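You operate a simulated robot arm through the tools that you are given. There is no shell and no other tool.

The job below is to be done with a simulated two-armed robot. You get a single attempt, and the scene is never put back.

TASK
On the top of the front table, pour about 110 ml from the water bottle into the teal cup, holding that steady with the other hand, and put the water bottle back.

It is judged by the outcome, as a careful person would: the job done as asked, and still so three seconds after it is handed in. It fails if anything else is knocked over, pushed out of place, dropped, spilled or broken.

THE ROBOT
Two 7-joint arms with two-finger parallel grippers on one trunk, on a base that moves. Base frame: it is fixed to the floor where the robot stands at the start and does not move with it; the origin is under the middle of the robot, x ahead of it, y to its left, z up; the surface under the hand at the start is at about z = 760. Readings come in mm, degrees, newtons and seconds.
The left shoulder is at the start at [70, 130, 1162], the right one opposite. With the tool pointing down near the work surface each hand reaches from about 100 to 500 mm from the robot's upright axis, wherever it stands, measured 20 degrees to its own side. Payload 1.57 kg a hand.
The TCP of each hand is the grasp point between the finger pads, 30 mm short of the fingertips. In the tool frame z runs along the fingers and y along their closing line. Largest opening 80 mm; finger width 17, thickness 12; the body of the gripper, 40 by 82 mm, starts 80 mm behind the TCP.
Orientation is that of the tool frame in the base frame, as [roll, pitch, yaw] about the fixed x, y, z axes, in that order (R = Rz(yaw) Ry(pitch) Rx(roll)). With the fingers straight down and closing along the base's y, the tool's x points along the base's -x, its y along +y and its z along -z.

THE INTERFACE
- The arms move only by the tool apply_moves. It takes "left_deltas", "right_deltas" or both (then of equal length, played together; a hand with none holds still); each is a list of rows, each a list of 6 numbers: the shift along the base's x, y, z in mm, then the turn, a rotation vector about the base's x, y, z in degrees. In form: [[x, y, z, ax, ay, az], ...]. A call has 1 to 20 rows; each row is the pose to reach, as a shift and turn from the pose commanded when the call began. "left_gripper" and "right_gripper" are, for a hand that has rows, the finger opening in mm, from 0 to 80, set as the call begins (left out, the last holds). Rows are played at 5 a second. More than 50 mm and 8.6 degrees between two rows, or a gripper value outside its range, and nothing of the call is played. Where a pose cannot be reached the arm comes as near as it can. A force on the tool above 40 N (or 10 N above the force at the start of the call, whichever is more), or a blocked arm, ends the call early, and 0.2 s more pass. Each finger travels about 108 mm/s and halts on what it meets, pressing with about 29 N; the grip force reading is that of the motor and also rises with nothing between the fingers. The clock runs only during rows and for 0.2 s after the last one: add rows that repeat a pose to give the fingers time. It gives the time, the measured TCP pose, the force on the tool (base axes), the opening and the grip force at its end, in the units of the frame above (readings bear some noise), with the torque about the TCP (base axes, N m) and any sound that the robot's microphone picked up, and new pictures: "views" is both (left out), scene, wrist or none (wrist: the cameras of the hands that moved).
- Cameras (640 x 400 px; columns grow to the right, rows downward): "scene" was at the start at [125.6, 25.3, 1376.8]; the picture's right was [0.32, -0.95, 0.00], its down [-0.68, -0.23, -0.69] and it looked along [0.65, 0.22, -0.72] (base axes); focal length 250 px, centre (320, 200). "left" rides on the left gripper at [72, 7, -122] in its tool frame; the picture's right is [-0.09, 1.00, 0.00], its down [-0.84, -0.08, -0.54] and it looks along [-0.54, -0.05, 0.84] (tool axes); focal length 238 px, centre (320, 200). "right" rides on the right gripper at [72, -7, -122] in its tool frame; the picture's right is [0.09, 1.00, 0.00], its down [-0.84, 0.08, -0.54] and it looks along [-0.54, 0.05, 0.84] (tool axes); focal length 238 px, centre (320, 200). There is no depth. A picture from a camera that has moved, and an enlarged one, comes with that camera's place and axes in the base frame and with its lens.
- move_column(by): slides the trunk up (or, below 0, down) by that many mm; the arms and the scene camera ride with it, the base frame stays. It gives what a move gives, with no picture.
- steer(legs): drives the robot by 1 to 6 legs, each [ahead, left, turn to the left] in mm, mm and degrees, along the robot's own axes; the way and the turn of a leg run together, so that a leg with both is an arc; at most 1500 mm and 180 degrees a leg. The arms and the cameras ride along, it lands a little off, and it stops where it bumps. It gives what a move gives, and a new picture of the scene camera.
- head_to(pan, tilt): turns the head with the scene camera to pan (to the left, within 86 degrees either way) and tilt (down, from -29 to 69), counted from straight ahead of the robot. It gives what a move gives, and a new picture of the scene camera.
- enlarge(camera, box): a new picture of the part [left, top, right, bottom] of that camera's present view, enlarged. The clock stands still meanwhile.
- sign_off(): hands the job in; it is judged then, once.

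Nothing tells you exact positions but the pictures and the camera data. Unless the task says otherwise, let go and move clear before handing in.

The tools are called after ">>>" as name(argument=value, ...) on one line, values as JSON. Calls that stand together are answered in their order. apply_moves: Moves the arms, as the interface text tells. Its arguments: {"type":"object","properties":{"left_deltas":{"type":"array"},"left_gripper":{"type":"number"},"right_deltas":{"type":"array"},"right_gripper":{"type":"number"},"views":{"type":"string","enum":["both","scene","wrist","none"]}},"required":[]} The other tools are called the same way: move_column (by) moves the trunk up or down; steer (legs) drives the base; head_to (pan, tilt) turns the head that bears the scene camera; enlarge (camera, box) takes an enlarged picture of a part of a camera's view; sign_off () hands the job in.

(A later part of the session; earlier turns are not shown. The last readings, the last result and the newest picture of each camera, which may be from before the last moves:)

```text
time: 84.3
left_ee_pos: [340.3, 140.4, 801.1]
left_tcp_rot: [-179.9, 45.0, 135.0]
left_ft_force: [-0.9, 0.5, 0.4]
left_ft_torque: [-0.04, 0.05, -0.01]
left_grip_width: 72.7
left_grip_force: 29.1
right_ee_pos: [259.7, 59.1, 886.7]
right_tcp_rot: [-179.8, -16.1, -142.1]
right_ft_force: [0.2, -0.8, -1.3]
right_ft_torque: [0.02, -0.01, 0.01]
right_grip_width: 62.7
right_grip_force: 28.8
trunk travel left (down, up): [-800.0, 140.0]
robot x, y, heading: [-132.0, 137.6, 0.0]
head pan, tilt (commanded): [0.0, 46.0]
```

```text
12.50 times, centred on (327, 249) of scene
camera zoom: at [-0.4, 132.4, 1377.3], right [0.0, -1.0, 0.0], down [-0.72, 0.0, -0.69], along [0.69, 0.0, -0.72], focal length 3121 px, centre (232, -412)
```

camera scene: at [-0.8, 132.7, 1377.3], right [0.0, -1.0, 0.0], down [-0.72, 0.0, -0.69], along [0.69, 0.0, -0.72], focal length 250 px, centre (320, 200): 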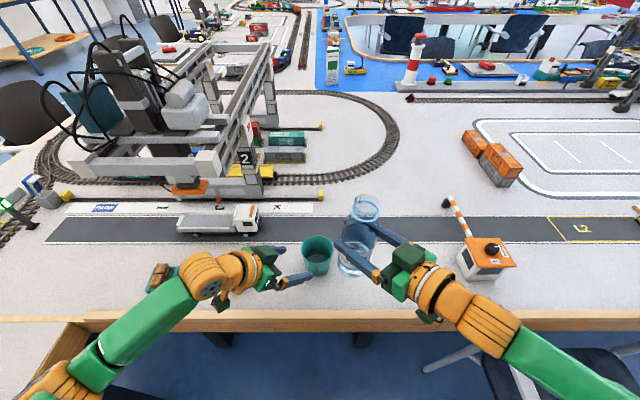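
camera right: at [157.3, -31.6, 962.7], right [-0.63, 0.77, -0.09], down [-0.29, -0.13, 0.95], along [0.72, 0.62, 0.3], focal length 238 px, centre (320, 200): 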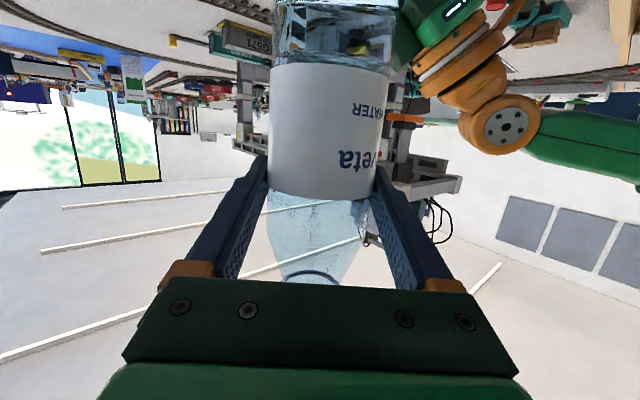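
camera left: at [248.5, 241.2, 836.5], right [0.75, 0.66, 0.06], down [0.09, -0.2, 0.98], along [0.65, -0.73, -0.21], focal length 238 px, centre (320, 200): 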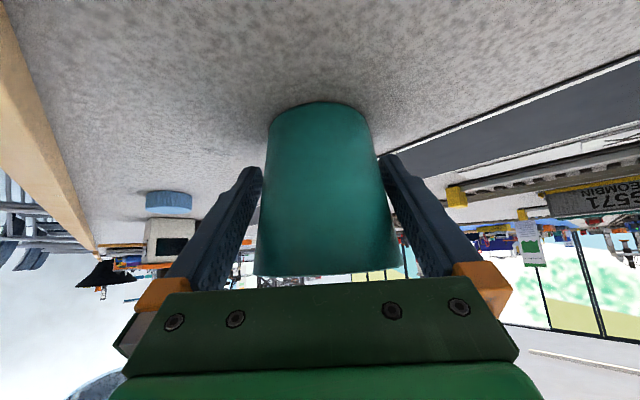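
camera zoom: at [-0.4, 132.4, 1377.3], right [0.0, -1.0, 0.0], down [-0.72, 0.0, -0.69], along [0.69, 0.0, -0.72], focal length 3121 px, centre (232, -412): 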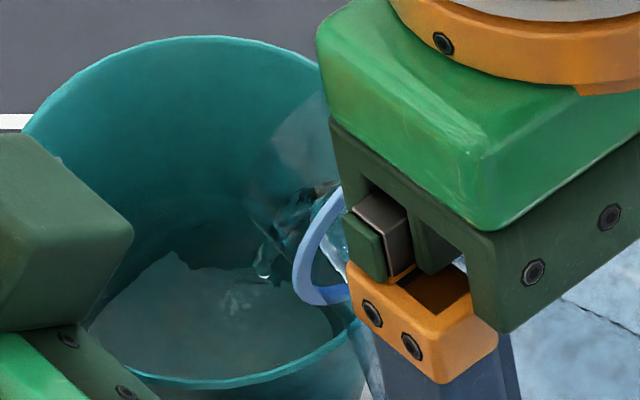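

A short stream again. Holding briefly to see whether it dies down as before.

>>> apply_moves(right_deltas=[[0, 0, 0, 0, 0, 0]], views="none")

>>> enlarge(camera="scene", box=[312, 233, 342, 265])

```text
time: 84.7
left_ee_pos: [340.6, 141.3, 801.0]
left_tcp_rot: [-179.9, 45.0, 135.0]
left_ft_force: [-0.6, 0.7, -0.1]
left_ft_torque: [-0.04, 0.05, 0.03]
left_grip_width: 72.7
left_grip_force: 28.9
right_ee_pos: [261.6, 58.8, 886.7]
right_tcp_rot: [-179.7, -16.0, -142.1]
right_ft_force: [0.4, -0.2, -0.6]
right_ft_torque: [0.02, -0.02, 0.02]
right_grip_width: 62.8
right_grip_force: 28.5
trunk travel left (down, up): [-800.0, 140.0]
robot x, y, heading: [-132.4, 132.1, -0.3]
head pan, tilt (commanded): [0.0, 46.0]
```

```text
12.50 times, centred on (327, 249) of scene
camera zoom: at [-0.4, 132.4, 1377.3], right [0.0, -1.0, 0.0], down [-0.72, 0.0, -0.69], along [0.69, 0.0, -0.72], focal length 3121 px, centre (232, -412)
```

zoom: 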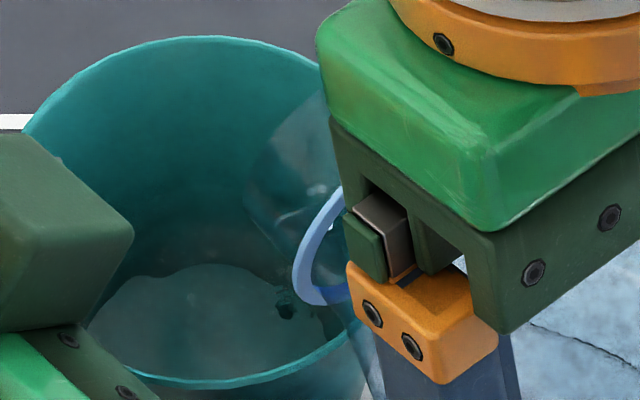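

It stopped by itself again. Letting the surface settle for a measurement.

>>> apply_moves(right_deltas=[[0, 0, 0, 0, 0, 0], [0, 0, 0, 0, 0, 0], [0, 0, 0, 0, 0, 0], [0, 0, 0, 0, 0, 0], [0, 0, 0, 0, 0, 0]], views="none")

>>> enlarge(camera="scene", box=[312, 233, 342, 265])

```text
time: 85.9
left_ee_pos: [339.8, 139.8, 801.6]
left_tcp_rot: [-179.8, 44.9, 135.0]
left_ft_force: [-0.4, 0.1, 0.7]
left_ft_torque: [-0.04, 0.04, 0.0]
left_grip_width: 72.3
left_grip_force: 29.4
right_ee_pos: [260.0, 59.3, 887.0]
right_tcp_rot: [-179.8, -16.2, -142.2]
right_ft_force: [-0.5, 0.4, -1.8]
right_ft_torque: [0.05, 0.05, 0.01]
right_grip_width: 62.8
right_grip_force: 28.9
trunk travel left (down, up): [-800.0, 140.0]
robot x, y, heading: [-132.5, 133.7, 0.1]
head pan, tilt (commanded): [0.0, 46.0]
```

```text
12.50 times, centred on (327, 249) of scene
camera zoom: at [-0.3, 132.5, 1377.2], right [0.0, -1.0, 0.0], down [-0.72, 0.0, -0.69], along [0.69, 0.0, -0.72], focal length 3121 px, centre (232, -412)
```

zoom: 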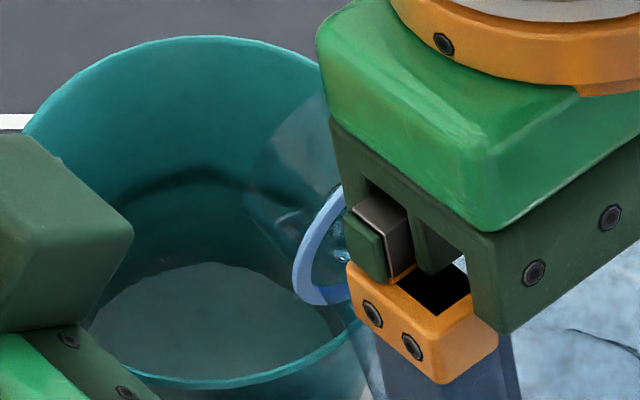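

The line is around row 172–178 and nothing is flowing. I'll tip the bottle back upright and measure once everything is still.

>>> apply_moves(right_deltas=[[0, 0, 0, 4.3, -5.5, 0], [0, 0, 0, 8.6, -11, 0], [0, 0, 2, 12.9, -16.5, 0], [0, 0, 8, 17.2, -22.0, 0], [0, 0, 18, 21.5, -27.5, 0], [0, 0, 30, 25.8, -33.0, 0], [0, 0, 42, 30.1, -38.5, 0], [0, 0, 55, 34.5, -44.1, 0], [0, 0, 68, 38.8, -49.7, 0], [0, 0, 80, 43.2, -55.3, 0], [0, 0, 92, 47.5, -60.8, 0], [0, 0, 104, 51.9, -66.4, 0], [0, 0, 115, 56.2, -71.9, 0], [0, 0, 115, 56.2, -71.9, 0], [0, 0, 115, 56.2, -71.9, 0]], views="scene")

>>> enlarge(camera="scene", box=[312, 233, 342, 265])

>>> enlarge(camera="scene", box=[300, 190, 420, 300])

```text
time: 89.1
left_ee_pos: [340.1, 139.8, 800.4]
left_tcp_rot: [-179.8, 45.0, 135.0]
left_ft_force: [-0.1, -0.8, -0.4]
left_ft_torque: [-0.01, -0.01, -0.01]
left_grip_width: 72.5
left_grip_force: 28.4
right_ee_pos: [261.6, 58.2, 1000.4]
right_tcp_rot: [179.9, 75.2, -142.2]
right_ft_force: [-1.0, -1.1, -1.9]
right_ft_torque: [-0.01, 0.02, 0.0]
right_grip_width: 62.9
right_grip_force: 28.9
trunk travel left (down, up): [-800.0, 140.0]
robot x, y, heading: [-130.0, 136.4, -0.1]
head pan, tilt (commanded): [0.0, 46.0]
camera scene: at [-0.1, 132.3, 1377.2], right [0.0, -1.0, 0.0], down [-0.72, 0.0, -0.69], along [0.69, 0.0, -0.72], focal length 250 px, centre (320, 200)
```

scene: 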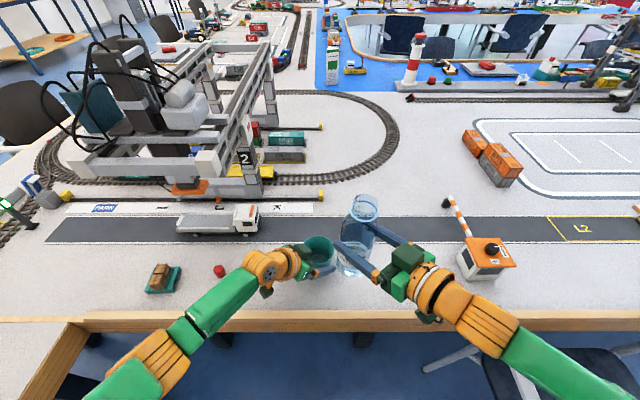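

```text
12.50 times, centred on (327, 249) of scene
camera zoom: at [-0.1, 132.3, 1377.2], right [0.0, -1.0, 0.0], down [-0.72, 0.0, -0.69], along [0.69, 0.0, -0.72], focal length 3121 px, centre (232, -412)
```

zoom: 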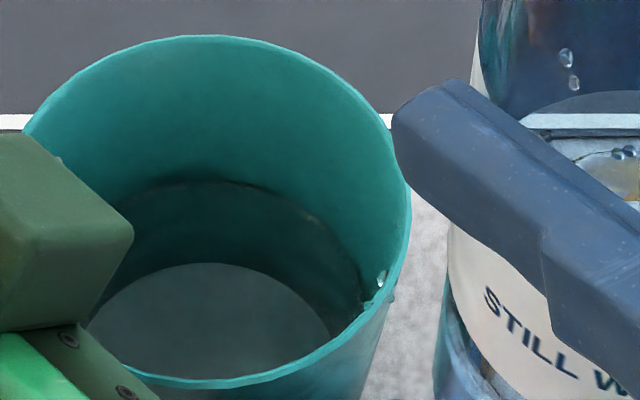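

```text
3.64 times, centred on (360, 245) of scene
camera zoom: at [-0.1, 132.3, 1377.2], right [0.0, -1.0, 0.0], down [-0.72, 0.0, -0.69], along [0.69, 0.0, -0.72], focal length 908 px, centre (174, 36)
```

zoom: 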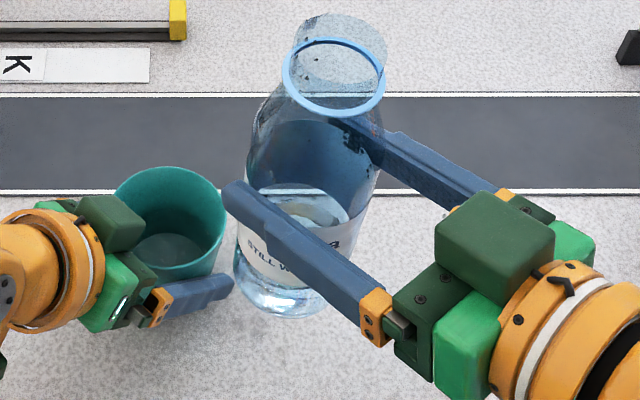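

The level rose about 2 mm, bringing my estimate to roughly 110 ml. Now I'll release the cup, back the left hand out, and then swing it well away before driving back.

>>> apply_moves(left_deltas=[[0, 0, 0, 0, 0, 0], [0, 0, 0, 0, 0, 0], [0, 0, 0, 0, 0, 0], [-5, 5, 7, 0, 0, 0], [-12, 12, 17, 0, 0, 0], [-21, 21, 30, 0, 0, 0], [-30, 30, 42.5, 0, 0, 0], [-40, 40, 56.5, 0, 0, 0], [-50, 50, 71, 0, 0, 0], [-60, 60, 85, 0, 0, 0]], left_gripper=80, views="scene")

>>> enlarge(camera="scene", box=[298, 228, 340, 280])

```text
time: 91.3
left_ee_pos: [280.6, 199.9, 885.5]
left_tcp_rot: [-179.9, 45.0, 135.0]
left_ft_force: [-0.2, 0.1, -0.3]
left_ft_torque: [0.0, -0.04, -0.02]
left_grip_width: 80.1
left_grip_force: 0.0
right_ee_pos: [260.4, 59.8, 1002.2]
right_tcp_rot: [-180.0, 75.1, -142.2]
right_ft_force: [-0.3, -0.6, -0.6]
right_ft_torque: [-0.01, -0.01, -0.01]
right_grip_width: 62.8
right_grip_force: 29.3
trunk travel left (down, up): [-800.0, 140.0]
robot x, y, heading: [-127.7, 136.1, -0.4]
head pan, tilt (commanded): [0.0, 46.0]
camera scene: at [-0.9, 132.7, 1377.3], right [0.0, -1.0, 0.0], down [-0.72, 0.0, -0.69], along [0.69, 0.0, -0.72], focal length 250 px, centre (320, 200)
```

scene: 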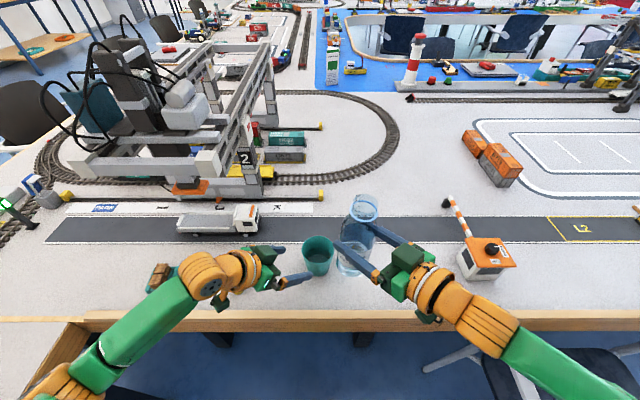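

```text
7.69 times, centred on (319, 254) of scene
camera zoom: at [-0.9, 132.7, 1377.3], right [0.0, -1.0, 0.0], down [-0.72, 0.0, -0.69], along [0.69, 0.0, -0.72], focal length 1920 px, centre (328, -215)
```

zoom: 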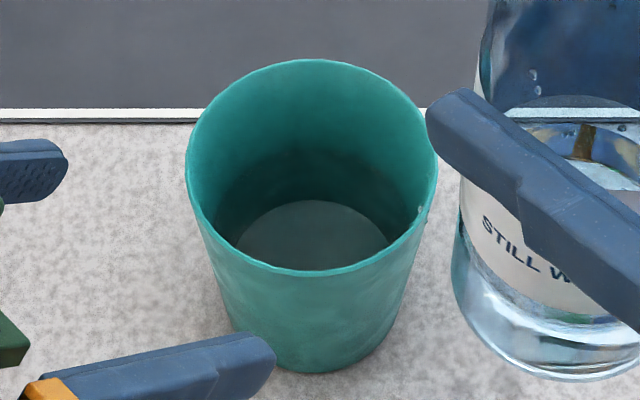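

The cup stands upright, the water line reads about 110 ml, and there is no spill. Moving the left hand away to the position it had during the first drive, a little higher.

>>> apply_moves(left_deltas=[[-16, 17, 10, 0, 0, 0], [-33, 34, 20, 0, 0, 0], [-49, 51, 30, 0, 0, 0], [-65, 68, 40, 0, 0, 0], [-82, 85, 50, 0, 0, 0], [-98, 102, 60, 0, 0, 0], [-114, 118, 68, 0, 0, 0], [-130, 134, 75, 0, 0, 0], [-130, 134, 75, 0, 0, 0]], views="none")

```text
time: 93.3
left_ee_pos: [152.2, 333.5, 958.8]
left_tcp_rot: [-179.8, 45.0, 135.1]
left_ft_force: [-0.5, -0.8, -0.4]
left_ft_torque: [0.04, -0.01, -0.02]
left_grip_width: 80.0
left_grip_force: 0.0
right_ee_pos: [260.7, 58.2, 1000.9]
right_tcp_rot: [179.7, 75.1, -142.3]
right_ft_force: [0.4, 0.0, -1.2]
right_ft_torque: [-0.02, 0.01, 0.03]
right_grip_width: 62.9
right_grip_force: 29.1
trunk travel left (down, up): [-800.0, 140.0]
robot x, y, heading: [-130.0, 134.8, 0.1]
head pan, tilt (commanded): [0.0, 46.0]
```

Driving back to the original standing place with the bottle held high.

>>> steer(legs=[[130, -134, 0]])

>>> head_to(pan=18.9, tilt=46.3)

```text
time: 94.9
left_ee_pos: [282.8, 202.5, 959.1]
left_tcp_rot: [-179.8, 45.2, 135.1]
left_ft_force: [-0.6, 0.1, 0.3]
left_ft_torque: [-0.01, 0.02, -0.01]
left_grip_width: 80.2
left_grip_force: 0.0
right_ee_pos: [391.2, -73.6, 1002.3]
right_tcp_rot: [-179.6, 75.1, -141.8]
right_ft_force: [-0.3, 0.0, -1.0]
right_ft_torque: [-0.04, 0.0, -0.01]
right_grip_width: 62.9
right_grip_force: 29.3
trunk travel left (down, up): [-800.0, 140.0]
robot x, y, heading: [1.0, -3.8, -0.1]
head pan, tilt (commanded): [0.0, 46.0]
camera scene: at [129.2, 1.4, 1377.5], right [0.0, -1.0, 0.0], down [-0.72, 0.0, -0.7], along [0.7, 0.0, -0.72], focal length 250 px, centre (320, 200)
```

scene: 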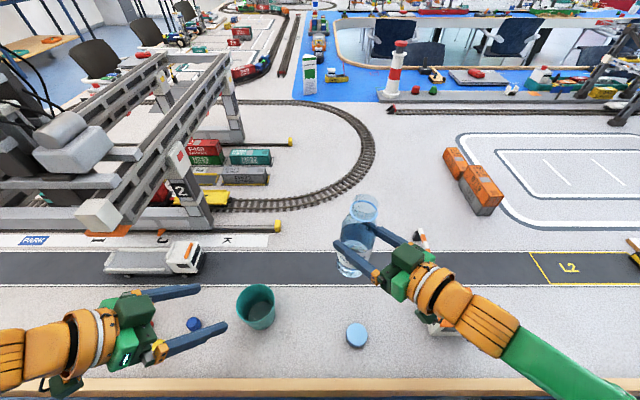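

```text
time: 95.7
left_ee_pos: [285.2, 201.4, 959.3]
left_tcp_rot: [-179.9, 45.0, 135.0]
left_ft_force: [0.3, -0.6, -1.2]
left_ft_torque: [-0.01, -0.02, -0.02]
left_grip_width: 79.9
left_grip_force: 0.1
right_ee_pos: [392.7, -74.3, 1001.0]
right_tcp_rot: [179.8, 75.1, -142.3]
right_ft_force: [-0.8, -0.2, -0.1]
right_ft_torque: [-0.03, 0.02, 0.0]
right_grip_width: 62.6
right_grip_force: 28.5
trunk travel left (down, up): [-800.0, 140.0]
robot x, y, heading: [1.5, -0.6, 0.1]
head pan, tilt (commanded): [18.9, 46.3]
camera scene: at [127.1, 24.7, 1376.8], right [0.32, -0.95, 0.0], down [-0.68, -0.23, -0.69], along [0.65, 0.22, -0.72], focal length 250 px, centre (320, 200)
```

scene: 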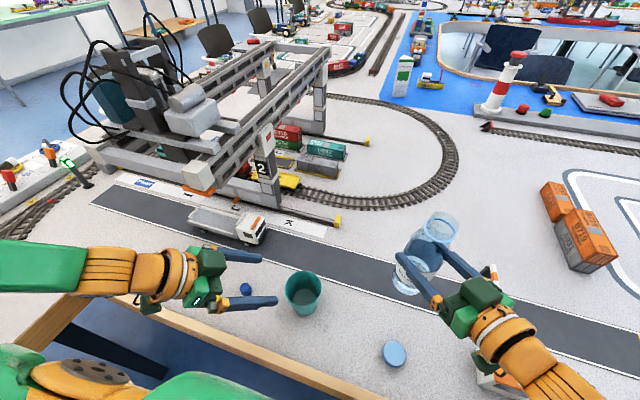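

I'm back within about 2 mm of the starting place. I'll bring the bottle over its original spot at (480, 0), restoring the original 45° heading, still well above the table.

>>> apply_moves(right_deltas=[[11, 9.2, -8, 0, 0, 0.9], [22, 18.4, -16, 0, 0, 1.8], [33, 27.6, -24, 0, 0, 2.7], [44, 36.8, -33, 0, 0, 3.6], [55, 46, -42, 0, 0, 4.5], [66, 55.2, -51, 0, 0, 5.4], [77, 64.4, -61, 0, 0, 6.3], [88, 73.5, -71, 0, 0, 7.2], [88, 73.5, -71, 0, 0, 7.2], [88, 73.5, -71, 0, 0, 7.2]], views="both")

>>> enlarge(camera="scene", box=[340, 190, 440, 290])

```text
time: 97.9
left_ee_pos: [282.2, 202.1, 961.2]
left_tcp_rot: [-179.8, 44.9, 135.1]
left_ft_force: [0.1, 0.4, 0.5]
left_ft_torque: [-0.04, -0.01, 0.0]
left_grip_width: 80.1
left_grip_force: 0.1
right_ee_pos: [480.3, -0.0, 929.0]
right_tcp_rot: [179.8, 75.3, -135.0]
right_ft_force: [0.1, -0.4, -0.7]
right_ft_torque: [-0.05, 0.01, -0.04]
right_grip_width: 62.8
right_grip_force: 29.0
trunk travel left (down, up): [-800.0, 140.0]
robot x, y, heading: [1.5, -0.7, -0.3]
head pan, tilt (commanded): [18.9, 46.3]
camera scene: at [126.7, 25.3, 1376.8], right [0.32, -0.95, 0.0], down [-0.68, -0.23, -0.69], along [0.65, 0.22, -0.72], focal length 250 px, centre (320, 200)
camera right: at [388.2, -101.9, 889.4], right [-0.72, 0.69, -0.09], down [-0.27, -0.17, 0.95], along [0.64, 0.71, 0.31], focal length 238 px, centre (320, 200)
```

scene: 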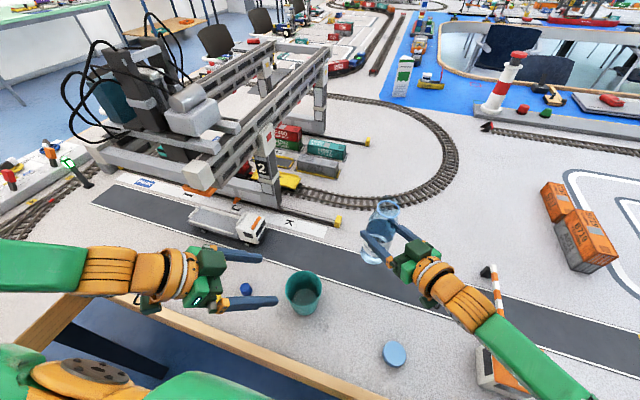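
right: 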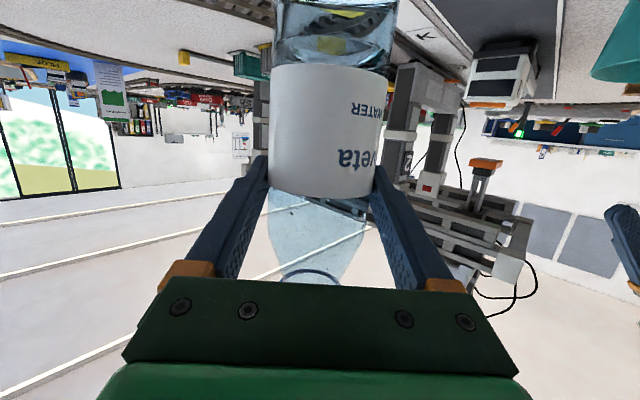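

```text
4.00 times, centred on (390, 240) of scene
camera zoom: at [126.7, 25.3, 1376.8], right [0.32, -0.95, 0.0], down [-0.68, -0.23, -0.69], along [0.65, 0.22, -0.72], focal length 999 px, centre (40, 40)
```

zoom: 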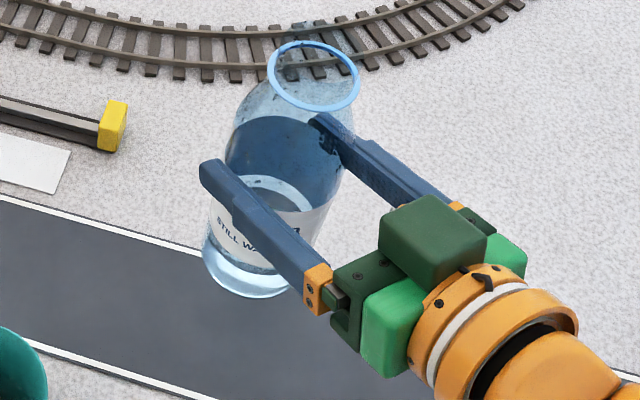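

Comparing with the first lift, the bottle now looks a bit farther from the palm: the label appears smaller in the right camera. It may have crept along the fingers, so I'll measure that before setting it down in the right spot.

>>> enlarge(camera="right", box=[240, 0, 420, 290])

>>> enlarge(camera="left", box=[160, 80, 480, 300])

>>> enlarge(camera="scene", box=[350, 190, 420, 280])

```text
1.38 times, centred on (330, 145) of right
camera zoom: at [388.2, -101.9, 889.4], right [-0.72, 0.69, -0.09], down [-0.27, -0.17, 0.95], along [0.64, 0.71, 0.31], focal length 329 px, centre (306, 276)
```

zoom: 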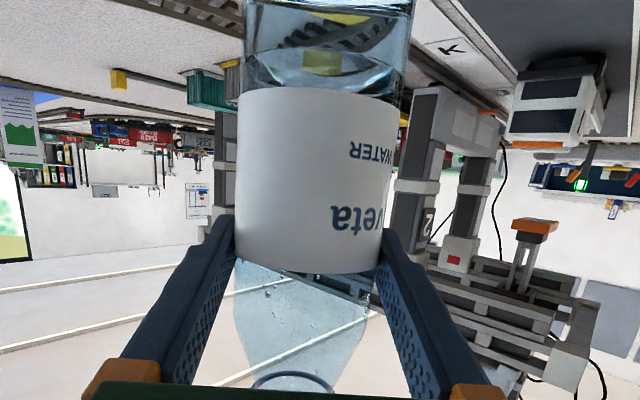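

```text
1.82 times, centred on (320, 190) of left
camera zoom: at [192.4, 302.7, 994.6], right [0.75, 0.66, 0.06], down [0.09, -0.2, 0.98], along [0.65, -0.73, -0.21], focal length 433 px, centre (320, 218)
```

zoom: 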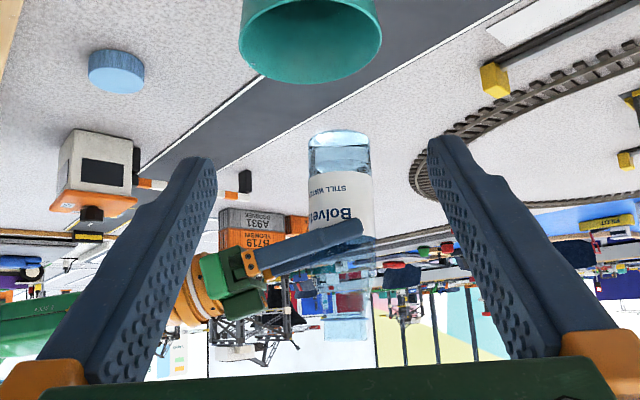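

```text
4.44 times, centred on (385, 235) of scene
camera zoom: at [126.7, 25.3, 1376.8], right [0.32, -0.95, 0.0], down [-0.68, -0.23, -0.69], along [0.65, 0.22, -0.72], focal length 1110 px, centre (31, 44)
```

zoom: 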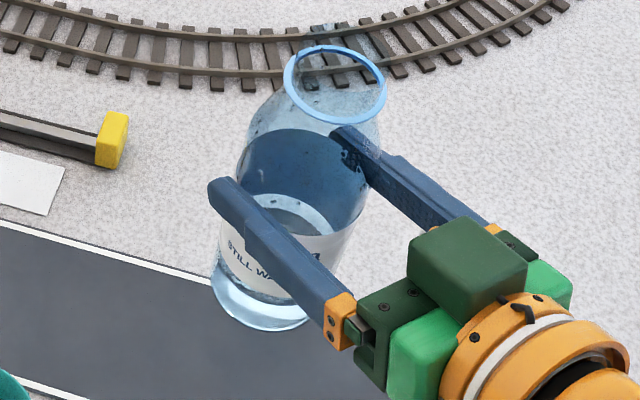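

The left camera confirms it: the bottle's axis is now about 11 mm beyond the grasp point and perhaps 2° off vertical. I'll zoom in to quantify the lean.

>>> enlarge(camera="left", box=[290, 140, 370, 280])

>>> enlarge(camera="left", box=[300, 150, 360, 200])

```text
2.86 times, centred on (330, 210) of left
camera zoom: at [192.4, 302.7, 994.6], right [0.75, 0.66, 0.06], down [0.09, -0.2, 0.98], along [0.65, -0.73, -0.21], focal length 681 px, centre (291, 171)
```

zoom: 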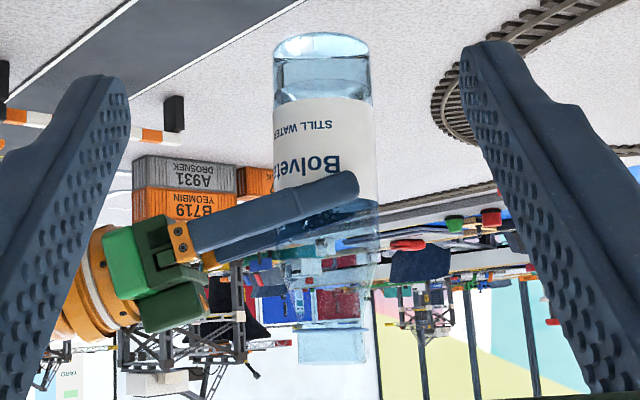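

```text
8.00 times, centred on (330, 175) of left
camera zoom: at [192.4, 302.7, 994.6], right [0.75, 0.66, 0.06], down [0.09, -0.2, 0.98], along [0.65, -0.73, -0.21], focal length 1907 px, centre (240, 400)
```

zoom: 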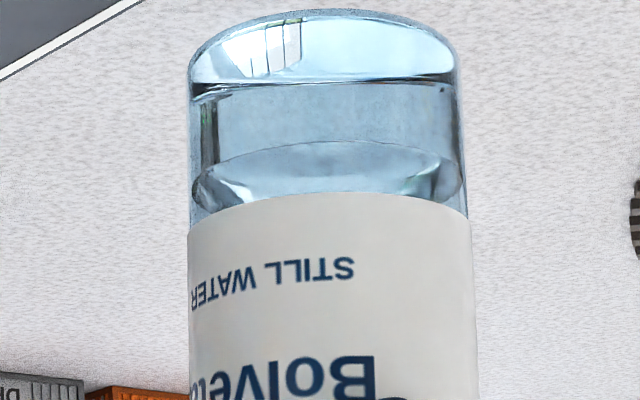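

The bottle leans about 2° with its top toward the hand. I'll correct the hand by +2.1° so the bottle is vertical, shift back about 8 mm along the fingers' direction to hit the original spot, and come down to 20 mm above the table.

>>> apply_moves(right_deltas=[[-1.2, -1.2, -8, -0.3, 0.3, 0], [-2.4, -2.4, -16, -0.6, 0.6, 0], [-3.6, -3.6, -24, -0.9, 0.9, 0], [-4.8, -4.8, -32, -1.2, 1.2, 0], [-5.8, -5.8, -41, -1.48, 1.48, 0], [-5.8, -5.8, -41, -1.48, 1.48, 0]], views="both")

>>> enlarge(camera="left", box=[290, 110, 370, 250])

>>> enlarge(camera="scene", box=[340, 200, 420, 290])

```text
time: 99.3
left_ee_pos: [283.7, 201.5, 959.7]
left_tcp_rot: [-179.9, 45.0, 135.1]
left_ft_force: [-0.4, 0.1, 0.1]
left_ft_torque: [-0.02, -0.01, -0.03]
left_grip_width: 80.1
left_grip_force: 0.1
right_ee_pos: [474.7, -6.2, 888.9]
right_tcp_rot: [179.9, 73.2, -134.9]
right_ft_force: [0.3, -0.5, -1.4]
right_ft_torque: [0.01, 0.0, 0.02]
right_grip_width: 62.9
right_grip_force: 29.2
trunk travel left (down, up): [-800.0, 140.0]
robot x, y, heading: [-0.9, 2.1, -0.1]
head pan, tilt (commanded): [18.9, 46.3]
camera scene: at [126.8, 25.4, 1376.8], right [0.32, -0.95, 0.0], down [-0.68, -0.23, -0.69], along [0.65, 0.22, -0.72], focal length 250 px, centre (320, 200)
camera right: at [381.6, -109.4, 854.6], right [-0.72, 0.68, -0.09], down [-0.25, -0.14, 0.96], along [0.64, 0.72, 0.27], focal length 238 px, centre (320, 200)
```

scene: 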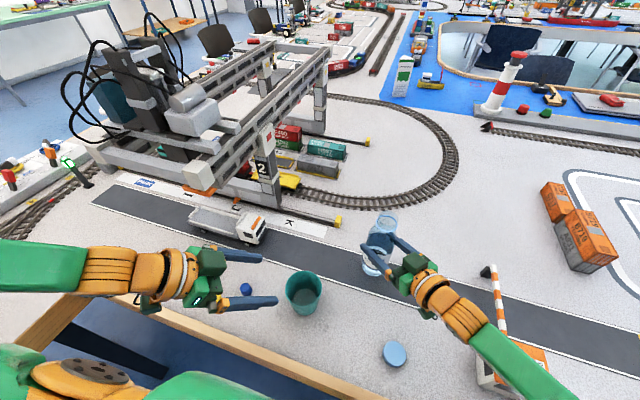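
right: 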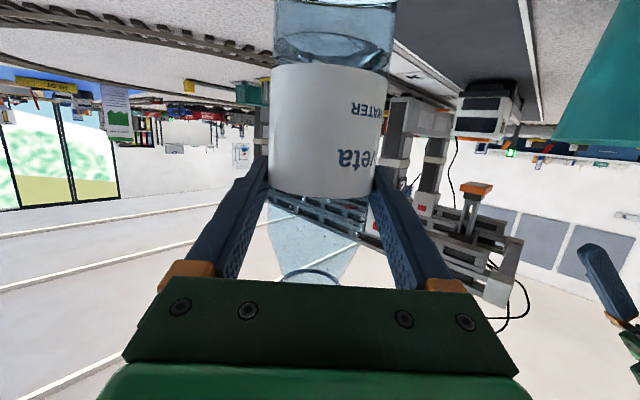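

```text
2.86 times, centred on (330, 180) of left
camera zoom: at [192.4, 302.7, 994.5], right [0.75, 0.66, 0.06], down [0.09, -0.2, 0.98], along [0.65, -0.73, -0.21], focal length 681 px, centre (291, 257)
```

zoom: 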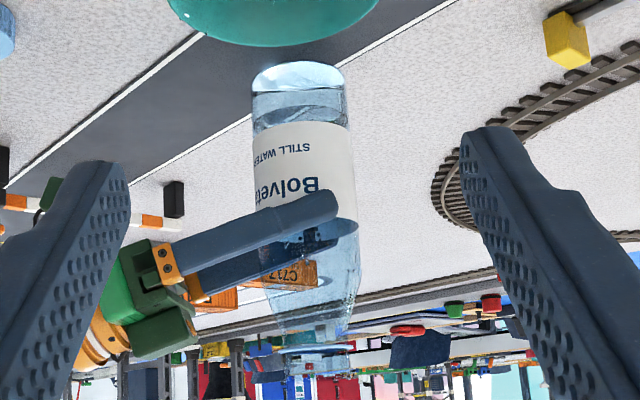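

```text
4.44 times, centred on (380, 245) of scene
camera zoom: at [126.8, 25.4, 1376.8], right [0.32, -0.95, 0.0], down [-0.68, -0.23, -0.69], along [0.65, 0.22, -0.72], focal length 1110 px, centre (53, 0)
```

zoom: 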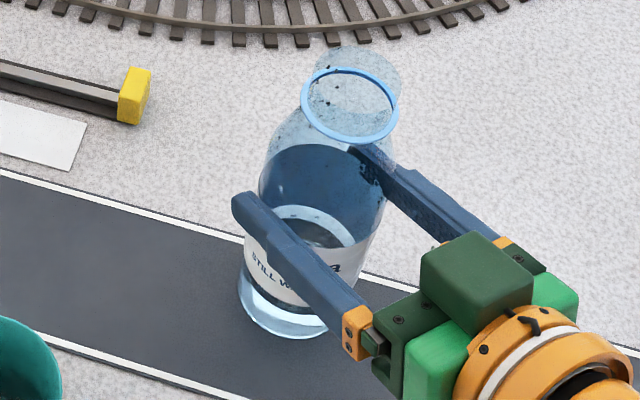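

The bottle is vertical again in the left view, and within a millimetre or two of the original axis. Lowering it gently to just above the table.

>>> apply_moves(right_deltas=[[-0.3, -0.3, -6, 0, 0, 0], [-0.6, -0.6, -11, 0, 0, 0], [-0.7, -0.7, -15, 0, 0, 0], [-0.7, -0.7, -18, 0, 0, 0], [-0.7, -0.7, -18, 0, 0, 0]], views="wrist")

>>> enlarge(camera="scene", box=[340, 200, 420, 290])

>>> enlarge(camera="left", box=[290, 100, 370, 240])

```text
time: 100.5
left_ee_pos: [283.9, 201.6, 959.1]
left_tcp_rot: [-179.7, 44.9, 135.2]
left_ft_force: [-0.7, -0.8, 0.2]
left_ft_torque: [-0.02, 0.03, 0.0]
left_grip_width: 80.3
left_grip_force: 0.1
right_ee_pos: [473.8, -6.8, 870.3]
right_tcp_rot: [179.9, 73.1, -135.0]
right_ft_force: [-0.4, 0.9, -0.8]
right_ft_torque: [0.04, 0.0, -0.02]
right_grip_width: 62.7
right_grip_force: 28.7
trunk travel left (down, up): [-800.0, 140.0]
robot x, y, heading: [-0.7, 0.2, -0.1]
head pan, tilt (commanded): [18.9, 46.3]
camera right: at [380.8, -109.2, 836.3], right [-0.72, 0.68, -0.09], down [-0.25, -0.14, 0.96], along [0.64, 0.72, 0.27], focal length 238 px, centre (320, 200)
```

right: 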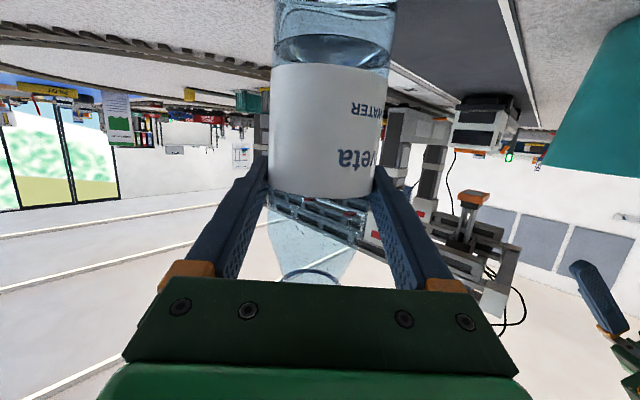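

```text
4.44 times, centred on (380, 245) of scene
camera zoom: at [126.7, 25.3, 1376.8], right [0.32, -0.95, 0.0], down [-0.68, -0.23, -0.69], along [0.65, 0.22, -0.72], focal length 1110 px, centre (53, 0)
```

zoom: 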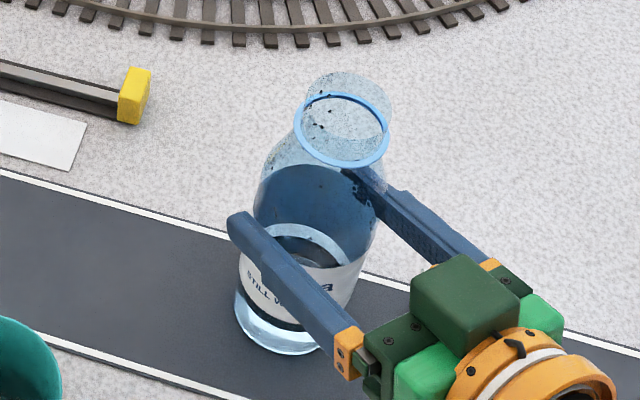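

```text
2.86 times, centred on (330, 170) of left
camera zoom: at [192.4, 302.7, 994.5], right [0.75, 0.66, 0.06], down [0.09, -0.2, 0.98], along [0.65, -0.73, -0.21], focal length 681 px, centre (291, 286)
```

zoom: 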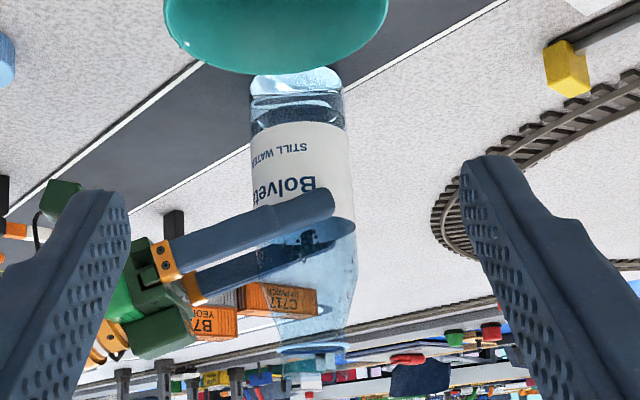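

The scene picture now matches the starting one almost pixel for pixel, with the bottle about 2 mm high. Lowering the last bit with force checks.

>>> apply_moves(right_deltas=[[0, 0, -1, 0, 0, 0], [0, 0, -2, 0, 0, 0], [0, 0, -2, 0, 0, 0]], views="none")

>>> apply_moves(right_deltas=[[0, 0, -0.5, 0, 0, 0], [0, 0, -1, 0, 0, 0], [0, 0, -1, 0, 0, 0]], views="none")

>>> enlarge(camera="scene", box=[340, 200, 420, 290])

```text
time: 101.3
left_ee_pos: [284.8, 201.4, 958.8]
left_tcp_rot: [-179.8, 45.0, 135.1]
left_ft_force: [-0.1, 0.3, 1.4]
left_ft_torque: [0.02, 0.02, -0.02]
left_grip_width: 80.1
left_grip_force: 0.1
right_ee_pos: [474.2, -7.0, 869.9]
right_tcp_rot: [179.9, 73.0, -135.0]
right_ft_force: [-0.2, 0.8, -1.8]
right_ft_torque: [-0.04, -0.01, 0.0]
right_grip_width: 62.9
right_grip_force: 29.5
trunk travel left (down, up): [-800.0, 140.0]
robot x, y, heading: [3.8, -1.0, -0.1]
head pan, tilt (commanded): [18.9, 46.3]
```

```text
time: 102.1
left_ee_pos: [283.8, 200.7, 959.8]
left_tcp_rot: [-179.8, 45.0, 135.1]
left_ft_force: [0.0, -0.4, 0.1]
left_ft_torque: [-0.01, -0.04, 0.0]
left_grip_width: 80.0
left_grip_force: 0.1
right_ee_pos: [473.1, -7.4, 867.6]
right_tcp_rot: [180.0, 73.1, -135.0]
right_ft_force: [0.3, -0.4, -0.9]
right_ft_torque: [-0.04, 0.01, 0.02]
right_grip_width: 63.0
right_grip_force: 29.1
trunk travel left (down, up): [-800.0, 140.0]
robot x, y, heading: [0.5, 2.7, -0.2]
head pan, tilt (commanded): [18.9, 46.3]
```

```text
4.44 times, centred on (380, 245) of scene
camera zoom: at [126.8, 25.3, 1376.8], right [0.32, -0.95, 0.0], down [-0.68, -0.23, -0.69], along [0.65, 0.22, -0.72], focal length 1110 px, centre (53, 0)
```

zoom: 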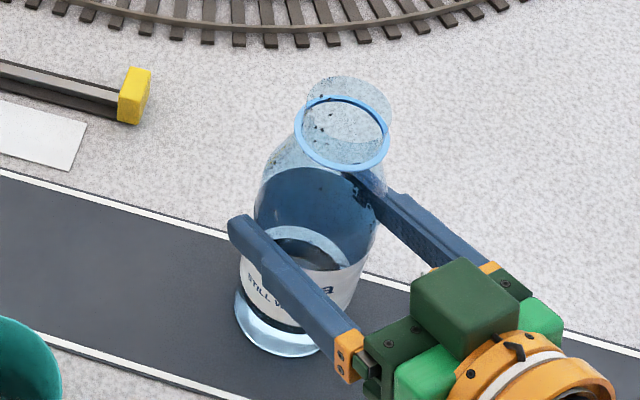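

Now ring and base line up with the original picture. One more millimetre to confirm contact with the table.

>>> apply_moves(right_deltas=[[0, 0, -0.5, 0, 0, 0], [0, 0, -1, 0, 0, 0], [0, 0, -1, 0, 0, 0]], views="none")

>>> apply_moves(right_deltas=[[0, 0, 0, 0, 0, 0]], views="none")

>>> apply_moves(right_deltas=[[0, 0, 0, 0, 0, 0]], views="none")

>>> enlarge(camera="left", box=[290, 100, 370, 240])

```text
time: 102.9
left_ee_pos: [283.5, 202.7, 959.0]
left_tcp_rot: [-179.9, 44.9, 135.1]
left_ft_force: [-0.6, 1.1, -0.5]
left_ft_torque: [0.0, 0.0, -0.01]
left_grip_width: 79.9
left_grip_force: 0.1
right_ee_pos: [474.0, -7.9, 867.0]
right_tcp_rot: [179.8, 73.1, -135.0]
right_ft_force: [0.2, 0.0, -0.7]
right_ft_torque: [0.0, 0.0, 0.02]
right_grip_width: 62.9
right_grip_force: 28.9
trunk travel left (down, up): [-800.0, 140.0]
robot x, y, heading: [-0.5, 0.5, -0.3]
head pan, tilt (commanded): [18.9, 46.3]
```

```text
time: 103.3
left_ee_pos: [283.9, 201.5, 958.3]
left_tcp_rot: [-179.9, 45.1, 135.2]
left_ft_force: [0.4, -0.8, 0.2]
left_ft_torque: [0.0, 0.0, -0.01]
left_grip_width: 80.1
left_grip_force: 0.0
right_ee_pos: [474.7, -8.4, 866.7]
right_tcp_rot: [180.0, 73.1, -135.1]
right_ft_force: [0.0, 0.5, -1.6]
right_ft_torque: [-0.03, -0.02, 0.0]
right_grip_width: 62.8
right_grip_force: 29.1
trunk travel left (down, up): [-800.0, 140.0]
robot x, y, heading: [1.0, 0.5, 0.1]
head pan, tilt (commanded): [18.9, 46.3]
```

```text
time: 103.7
left_ee_pos: [284.2, 200.7, 959.4]
left_tcp_rot: [-179.7, 45.0, 135.1]
left_ft_force: [0.6, -0.3, 0.0]
left_ft_torque: [-0.02, -0.02, 0.0]
left_grip_width: 79.9
left_grip_force: 0.1
right_ee_pos: [473.4, -7.2, 867.9]
right_tcp_rot: [179.8, 73.0, -135.0]
right_ft_force: [0.2, 0.5, -0.8]
right_ft_torque: [-0.02, -0.03, 0.02]
right_grip_width: 62.7
right_grip_force: 28.6
trunk travel left (down, up): [-800.0, 140.0]
robot x, y, heading: [-1.6, 1.8, 0.2]
head pan, tilt (commanded): [18.9, 46.3]
```

```text
2.86 times, centred on (330, 170) of left
camera zoom: at [192.4, 302.7, 994.5], right [0.75, 0.66, 0.06], down [0.09, -0.2, 0.98], along [0.65, -0.73, -0.21], focal length 681 px, centre (291, 286)
```

zoom: 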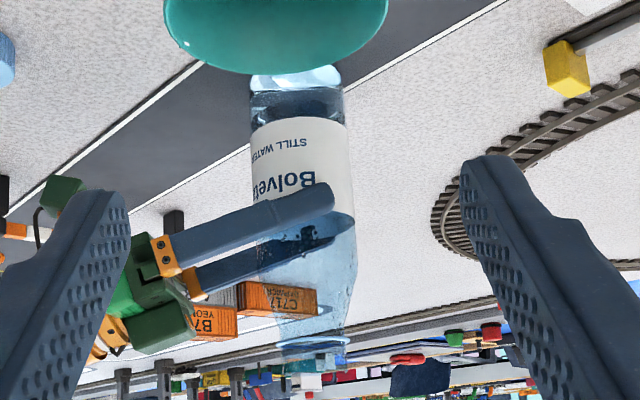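

The force still shows the bottle's weight, so it's just off the table. Lowering by small steps until the load comes off.

>>> apply_moves(right_deltas=[[0, 0, -0.5, 0, 0, 0], [0, 0, -1, 0, 0, 0], [0, 0, -1, 0, 0, 0]], views="none")

>>> apply_moves(right_deltas=[[0, 0, 0, 0, 0, 0]], views="none")

>>> enlarge(camera="scene", box=[340, 200, 420, 290])

```text
time: 104.5
left_ee_pos: [284.7, 200.9, 959.8]
left_tcp_rot: [-179.8, 44.9, 135.2]
left_ft_force: [0.7, -0.3, -1.4]
left_ft_torque: [-0.02, 0.0, 0.0]
left_grip_width: 80.2
left_grip_force: 0.0
right_ee_pos: [474.1, -6.6, 865.0]
right_tcp_rot: [179.9, 73.0, -135.1]
right_ft_force: [0.8, -0.1, -0.9]
right_ft_torque: [-0.05, 0.02, 0.01]
right_grip_width: 62.7
right_grip_force: 28.6
trunk travel left (down, up): [-800.0, 140.0]
robot x, y, heading: [0.5, -2.8, 0.1]
head pan, tilt (commanded): [18.9, 46.3]
```

```text
time: 104.9
left_ee_pos: [284.0, 201.4, 959.9]
left_tcp_rot: [-179.8, 45.0, 135.0]
left_ft_force: [-0.4, -0.2, -0.1]
left_ft_torque: [-0.01, 0.0, 0.07]
left_grip_width: 79.6
left_grip_force: 0.1
right_ee_pos: [474.2, -6.7, 866.1]
right_tcp_rot: [180.0, 73.1, -135.1]
right_ft_force: [0.4, 0.4, 0.1]
right_ft_torque: [-0.02, 0.01, -0.03]
right_grip_width: 62.9
right_grip_force: 29.2
trunk travel left (down, up): [-800.0, 140.0]
robot x, y, heading: [4.4, -0.1, -0.1]
head pan, tilt (commanded): [18.9, 46.3]
```

```text
4.44 times, centred on (380, 245) of scene
camera zoom: at [126.6, 25.4, 1376.8], right [0.32, -0.95, 0.0], down [-0.68, -0.23, -0.69], along [0.65, 0.22, -0.72], focal length 1110 px, centre (53, 0)
```

zoom: 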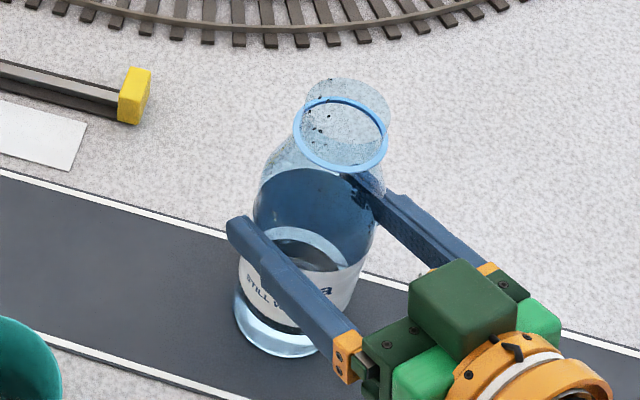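

>>> apply_moves(right_deltas=[[0, 0, -0.4, 0, 0, 0], [0, 0, -0.8, 0, 0, 0], [0, 0, -0.8, 0, 0, 0]], views="none")

>>> apply_moves(right_deltas=[[0, 0, 0, 0, 0, 0]], views="none")

```text
time: 105.7
left_ee_pos: [283.8, 201.4, 959.4]
left_tcp_rot: [-179.8, 45.0, 135.0]
left_ft_force: [0.1, 0.1, 0.6]
left_ft_torque: [-0.01, 0.0, 0.0]
left_grip_width: 80.0
left_grip_force: 0.0
right_ee_pos: [472.7, -7.9, 867.1]
right_tcp_rot: [-180.0, 73.2, -134.9]
right_ft_force: [2.0, 1.2, 5.7]
right_ft_torque: [-0.02, -0.16, -0.02]
right_grip_width: 62.6
right_grip_force: 28.9
trunk travel left (down, up): [-800.0, 140.0]
robot x, y, heading: [1.4, 1.2, -0.3]
head pan, tilt (commanded): [18.9, 46.3]
```

```text
time: 106.1
left_ee_pos: [283.3, 201.9, 959.0]
left_tcp_rot: [-179.9, 45.1, 135.1]
left_ft_force: [0.6, -0.1, -0.4]
left_ft_torque: [-0.02, 0.0, 0.02]
left_grip_width: 80.2
left_grip_force: 0.0
right_ee_pos: [473.6, -7.6, 865.6]
right_tcp_rot: [-179.9, 73.2, -134.8]
right_ft_force: [3.9, 0.3, 7.2]
right_ft_torque: [0.01, -0.27, 0.03]
right_grip_width: 62.9
right_grip_force: 28.6
trunk travel left (down, up): [-800.0, 140.0]
robot x, y, heading: [2.9, 1.3, -0.0]
head pan, tilt (commanded): [18.9, 46.3]
```

Firm contact now (about 7 N). I'll ease up by half a millimetre to unload, then open the fingers slowly.

>>> apply_moves(right_deltas=[[0, 0, 0.4, 0, 0, 0], [0, 0, 0.6, 0, 0, 0], [0, 0, 0.6, 0, 0, 0]], views="none")

```text
time: 106.9
left_ee_pos: [283.5, 201.8, 959.9]
left_tcp_rot: [-179.9, 45.1, 134.9]
left_ft_force: [-0.2, -0.5, -0.4]
left_ft_torque: [0.01, 0.02, -0.01]
left_grip_width: 80.1
left_grip_force: 0.0
right_ee_pos: [472.5, -6.3, 865.8]
right_tcp_rot: [-179.9, 73.2, -134.8]
right_ft_force: [1.0, -0.1, 7.9]
right_ft_torque: [-0.04, -0.09, 0.03]
right_grip_width: 62.8
right_grip_force: 28.8
trunk travel left (down, up): [-800.0, 140.0]
robot x, y, heading: [1.4, -0.3, -0.2]
head pan, tilt (commanded): [18.9, 46.3]
```

>>> apply_moves(right_deltas=[[0, 0, 0.4, 0, 0, 0], [0, 0, 0.7, 0, 0, 0], [0, 0, 0.7, 0, 0, 0]], views="none")

>>> enlarge(camera="scene", box=[340, 200, 420, 290])

>>> enlarge(camera="left", box=[290, 100, 370, 240])

```text
time: 107.7
left_ee_pos: [283.8, 202.0, 958.6]
left_tcp_rot: [-179.9, 45.1, 135.2]
left_ft_force: [-0.3, -0.4, -0.8]
left_ft_torque: [0.0, -0.02, -0.01]
left_grip_width: 80.1
left_grip_force: 0.1
right_ee_pos: [471.6, -8.2, 865.8]
right_tcp_rot: [180.0, 73.1, -134.8]
right_ft_force: [-1.8, 1.2, 1.9]
right_ft_torque: [0.02, 0.12, 0.02]
right_grip_width: 62.8
right_grip_force: 28.9
trunk travel left (down, up): [-800.0, 140.0]
robot x, y, heading: [-1.7, 1.7, -0.2]
head pan, tilt (commanded): [18.9, 46.3]
```

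```text
4.44 times, centred on (380, 245) of scene
camera zoom: at [125.5, 25.6, 1376.9], right [0.32, -0.95, 0.0], down [-0.68, -0.23, -0.69], along [0.65, 0.22, -0.72], focal length 1110 px, centre (53, 0)
```

zoom: 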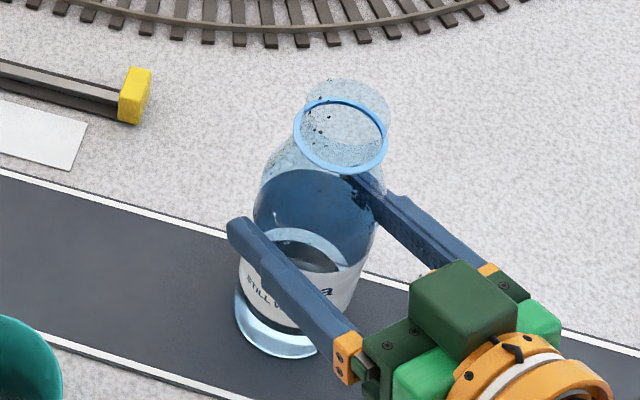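

```text
2.86 times, centred on (330, 170) of left
camera zoom: at [191.5, 302.9, 994.6], right [0.75, 0.66, 0.06], down [0.09, -0.2, 0.98], along [0.65, -0.73, -0.21], focal length 681 px, centre (291, 286)
```

zoom: 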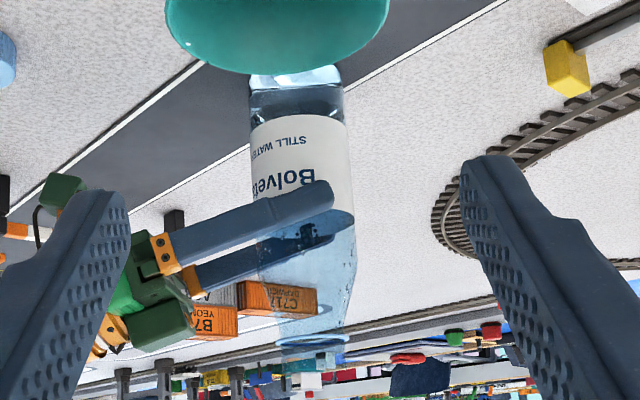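

Load is down to about 2 N with the bottle standing in place. Opening the fingers, first slightly and then fully.

>>> apply_moves(right_deltas=[[0, 0, 0, 0, 0, 0], [0, 0, 0, 0, 0, 0]], right_gripper=67, views="none")

>>> enlarge(camera="scene", box=[340, 200, 420, 290])

>>> enlarge(camera="right", box=[220, 0, 420, 290])

```text
time: 108.3
left_ee_pos: [283.4, 201.5, 959.6]
left_tcp_rot: [-179.9, 45.2, 135.1]
left_ft_force: [0.2, -0.2, 0.2]
left_ft_torque: [-0.02, -0.02, 0.01]
left_grip_width: 79.8
left_grip_force: 0.1
right_ee_pos: [473.2, -7.5, 865.5]
right_tcp_rot: [179.8, 73.0, -135.0]
right_ft_force: [0.0, -0.4, -0.7]
right_ft_torque: [0.02, 0.02, 0.0]
right_grip_width: 67.0
right_grip_force: 0.1
trunk travel left (down, up): [-800.0, 140.0]
robot x, y, heading: [1.7, -2.1, -0.2]
head pan, tilt (commanded): [18.9, 46.3]
```

```text
4.44 times, centred on (380, 245) of scene
camera zoom: at [126.2, 25.4, 1376.9], right [0.32, -0.95, 0.0], down [-0.68, -0.23, -0.69], along [0.65, 0.22, -0.72], focal length 1110 px, centre (53, 0)
```

zoom: 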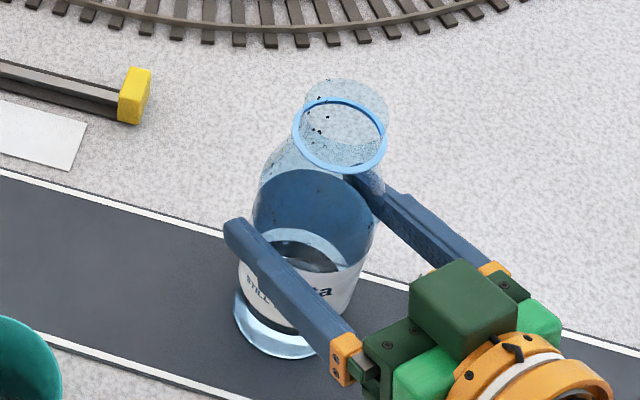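

```text
1.38 times, centred on (320, 145) of right
camera zoom: at [380.8, -109.6, 831.9], right [-0.72, 0.68, -0.09], down [-0.25, -0.14, 0.96], along [0.64, 0.72, 0.27], focal length 329 px, centre (320, 276)
```

zoom: 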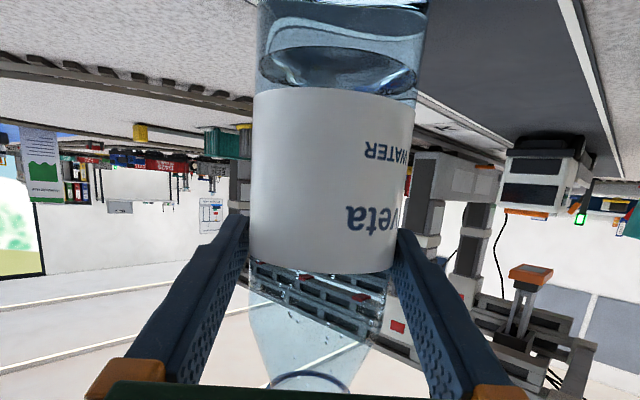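

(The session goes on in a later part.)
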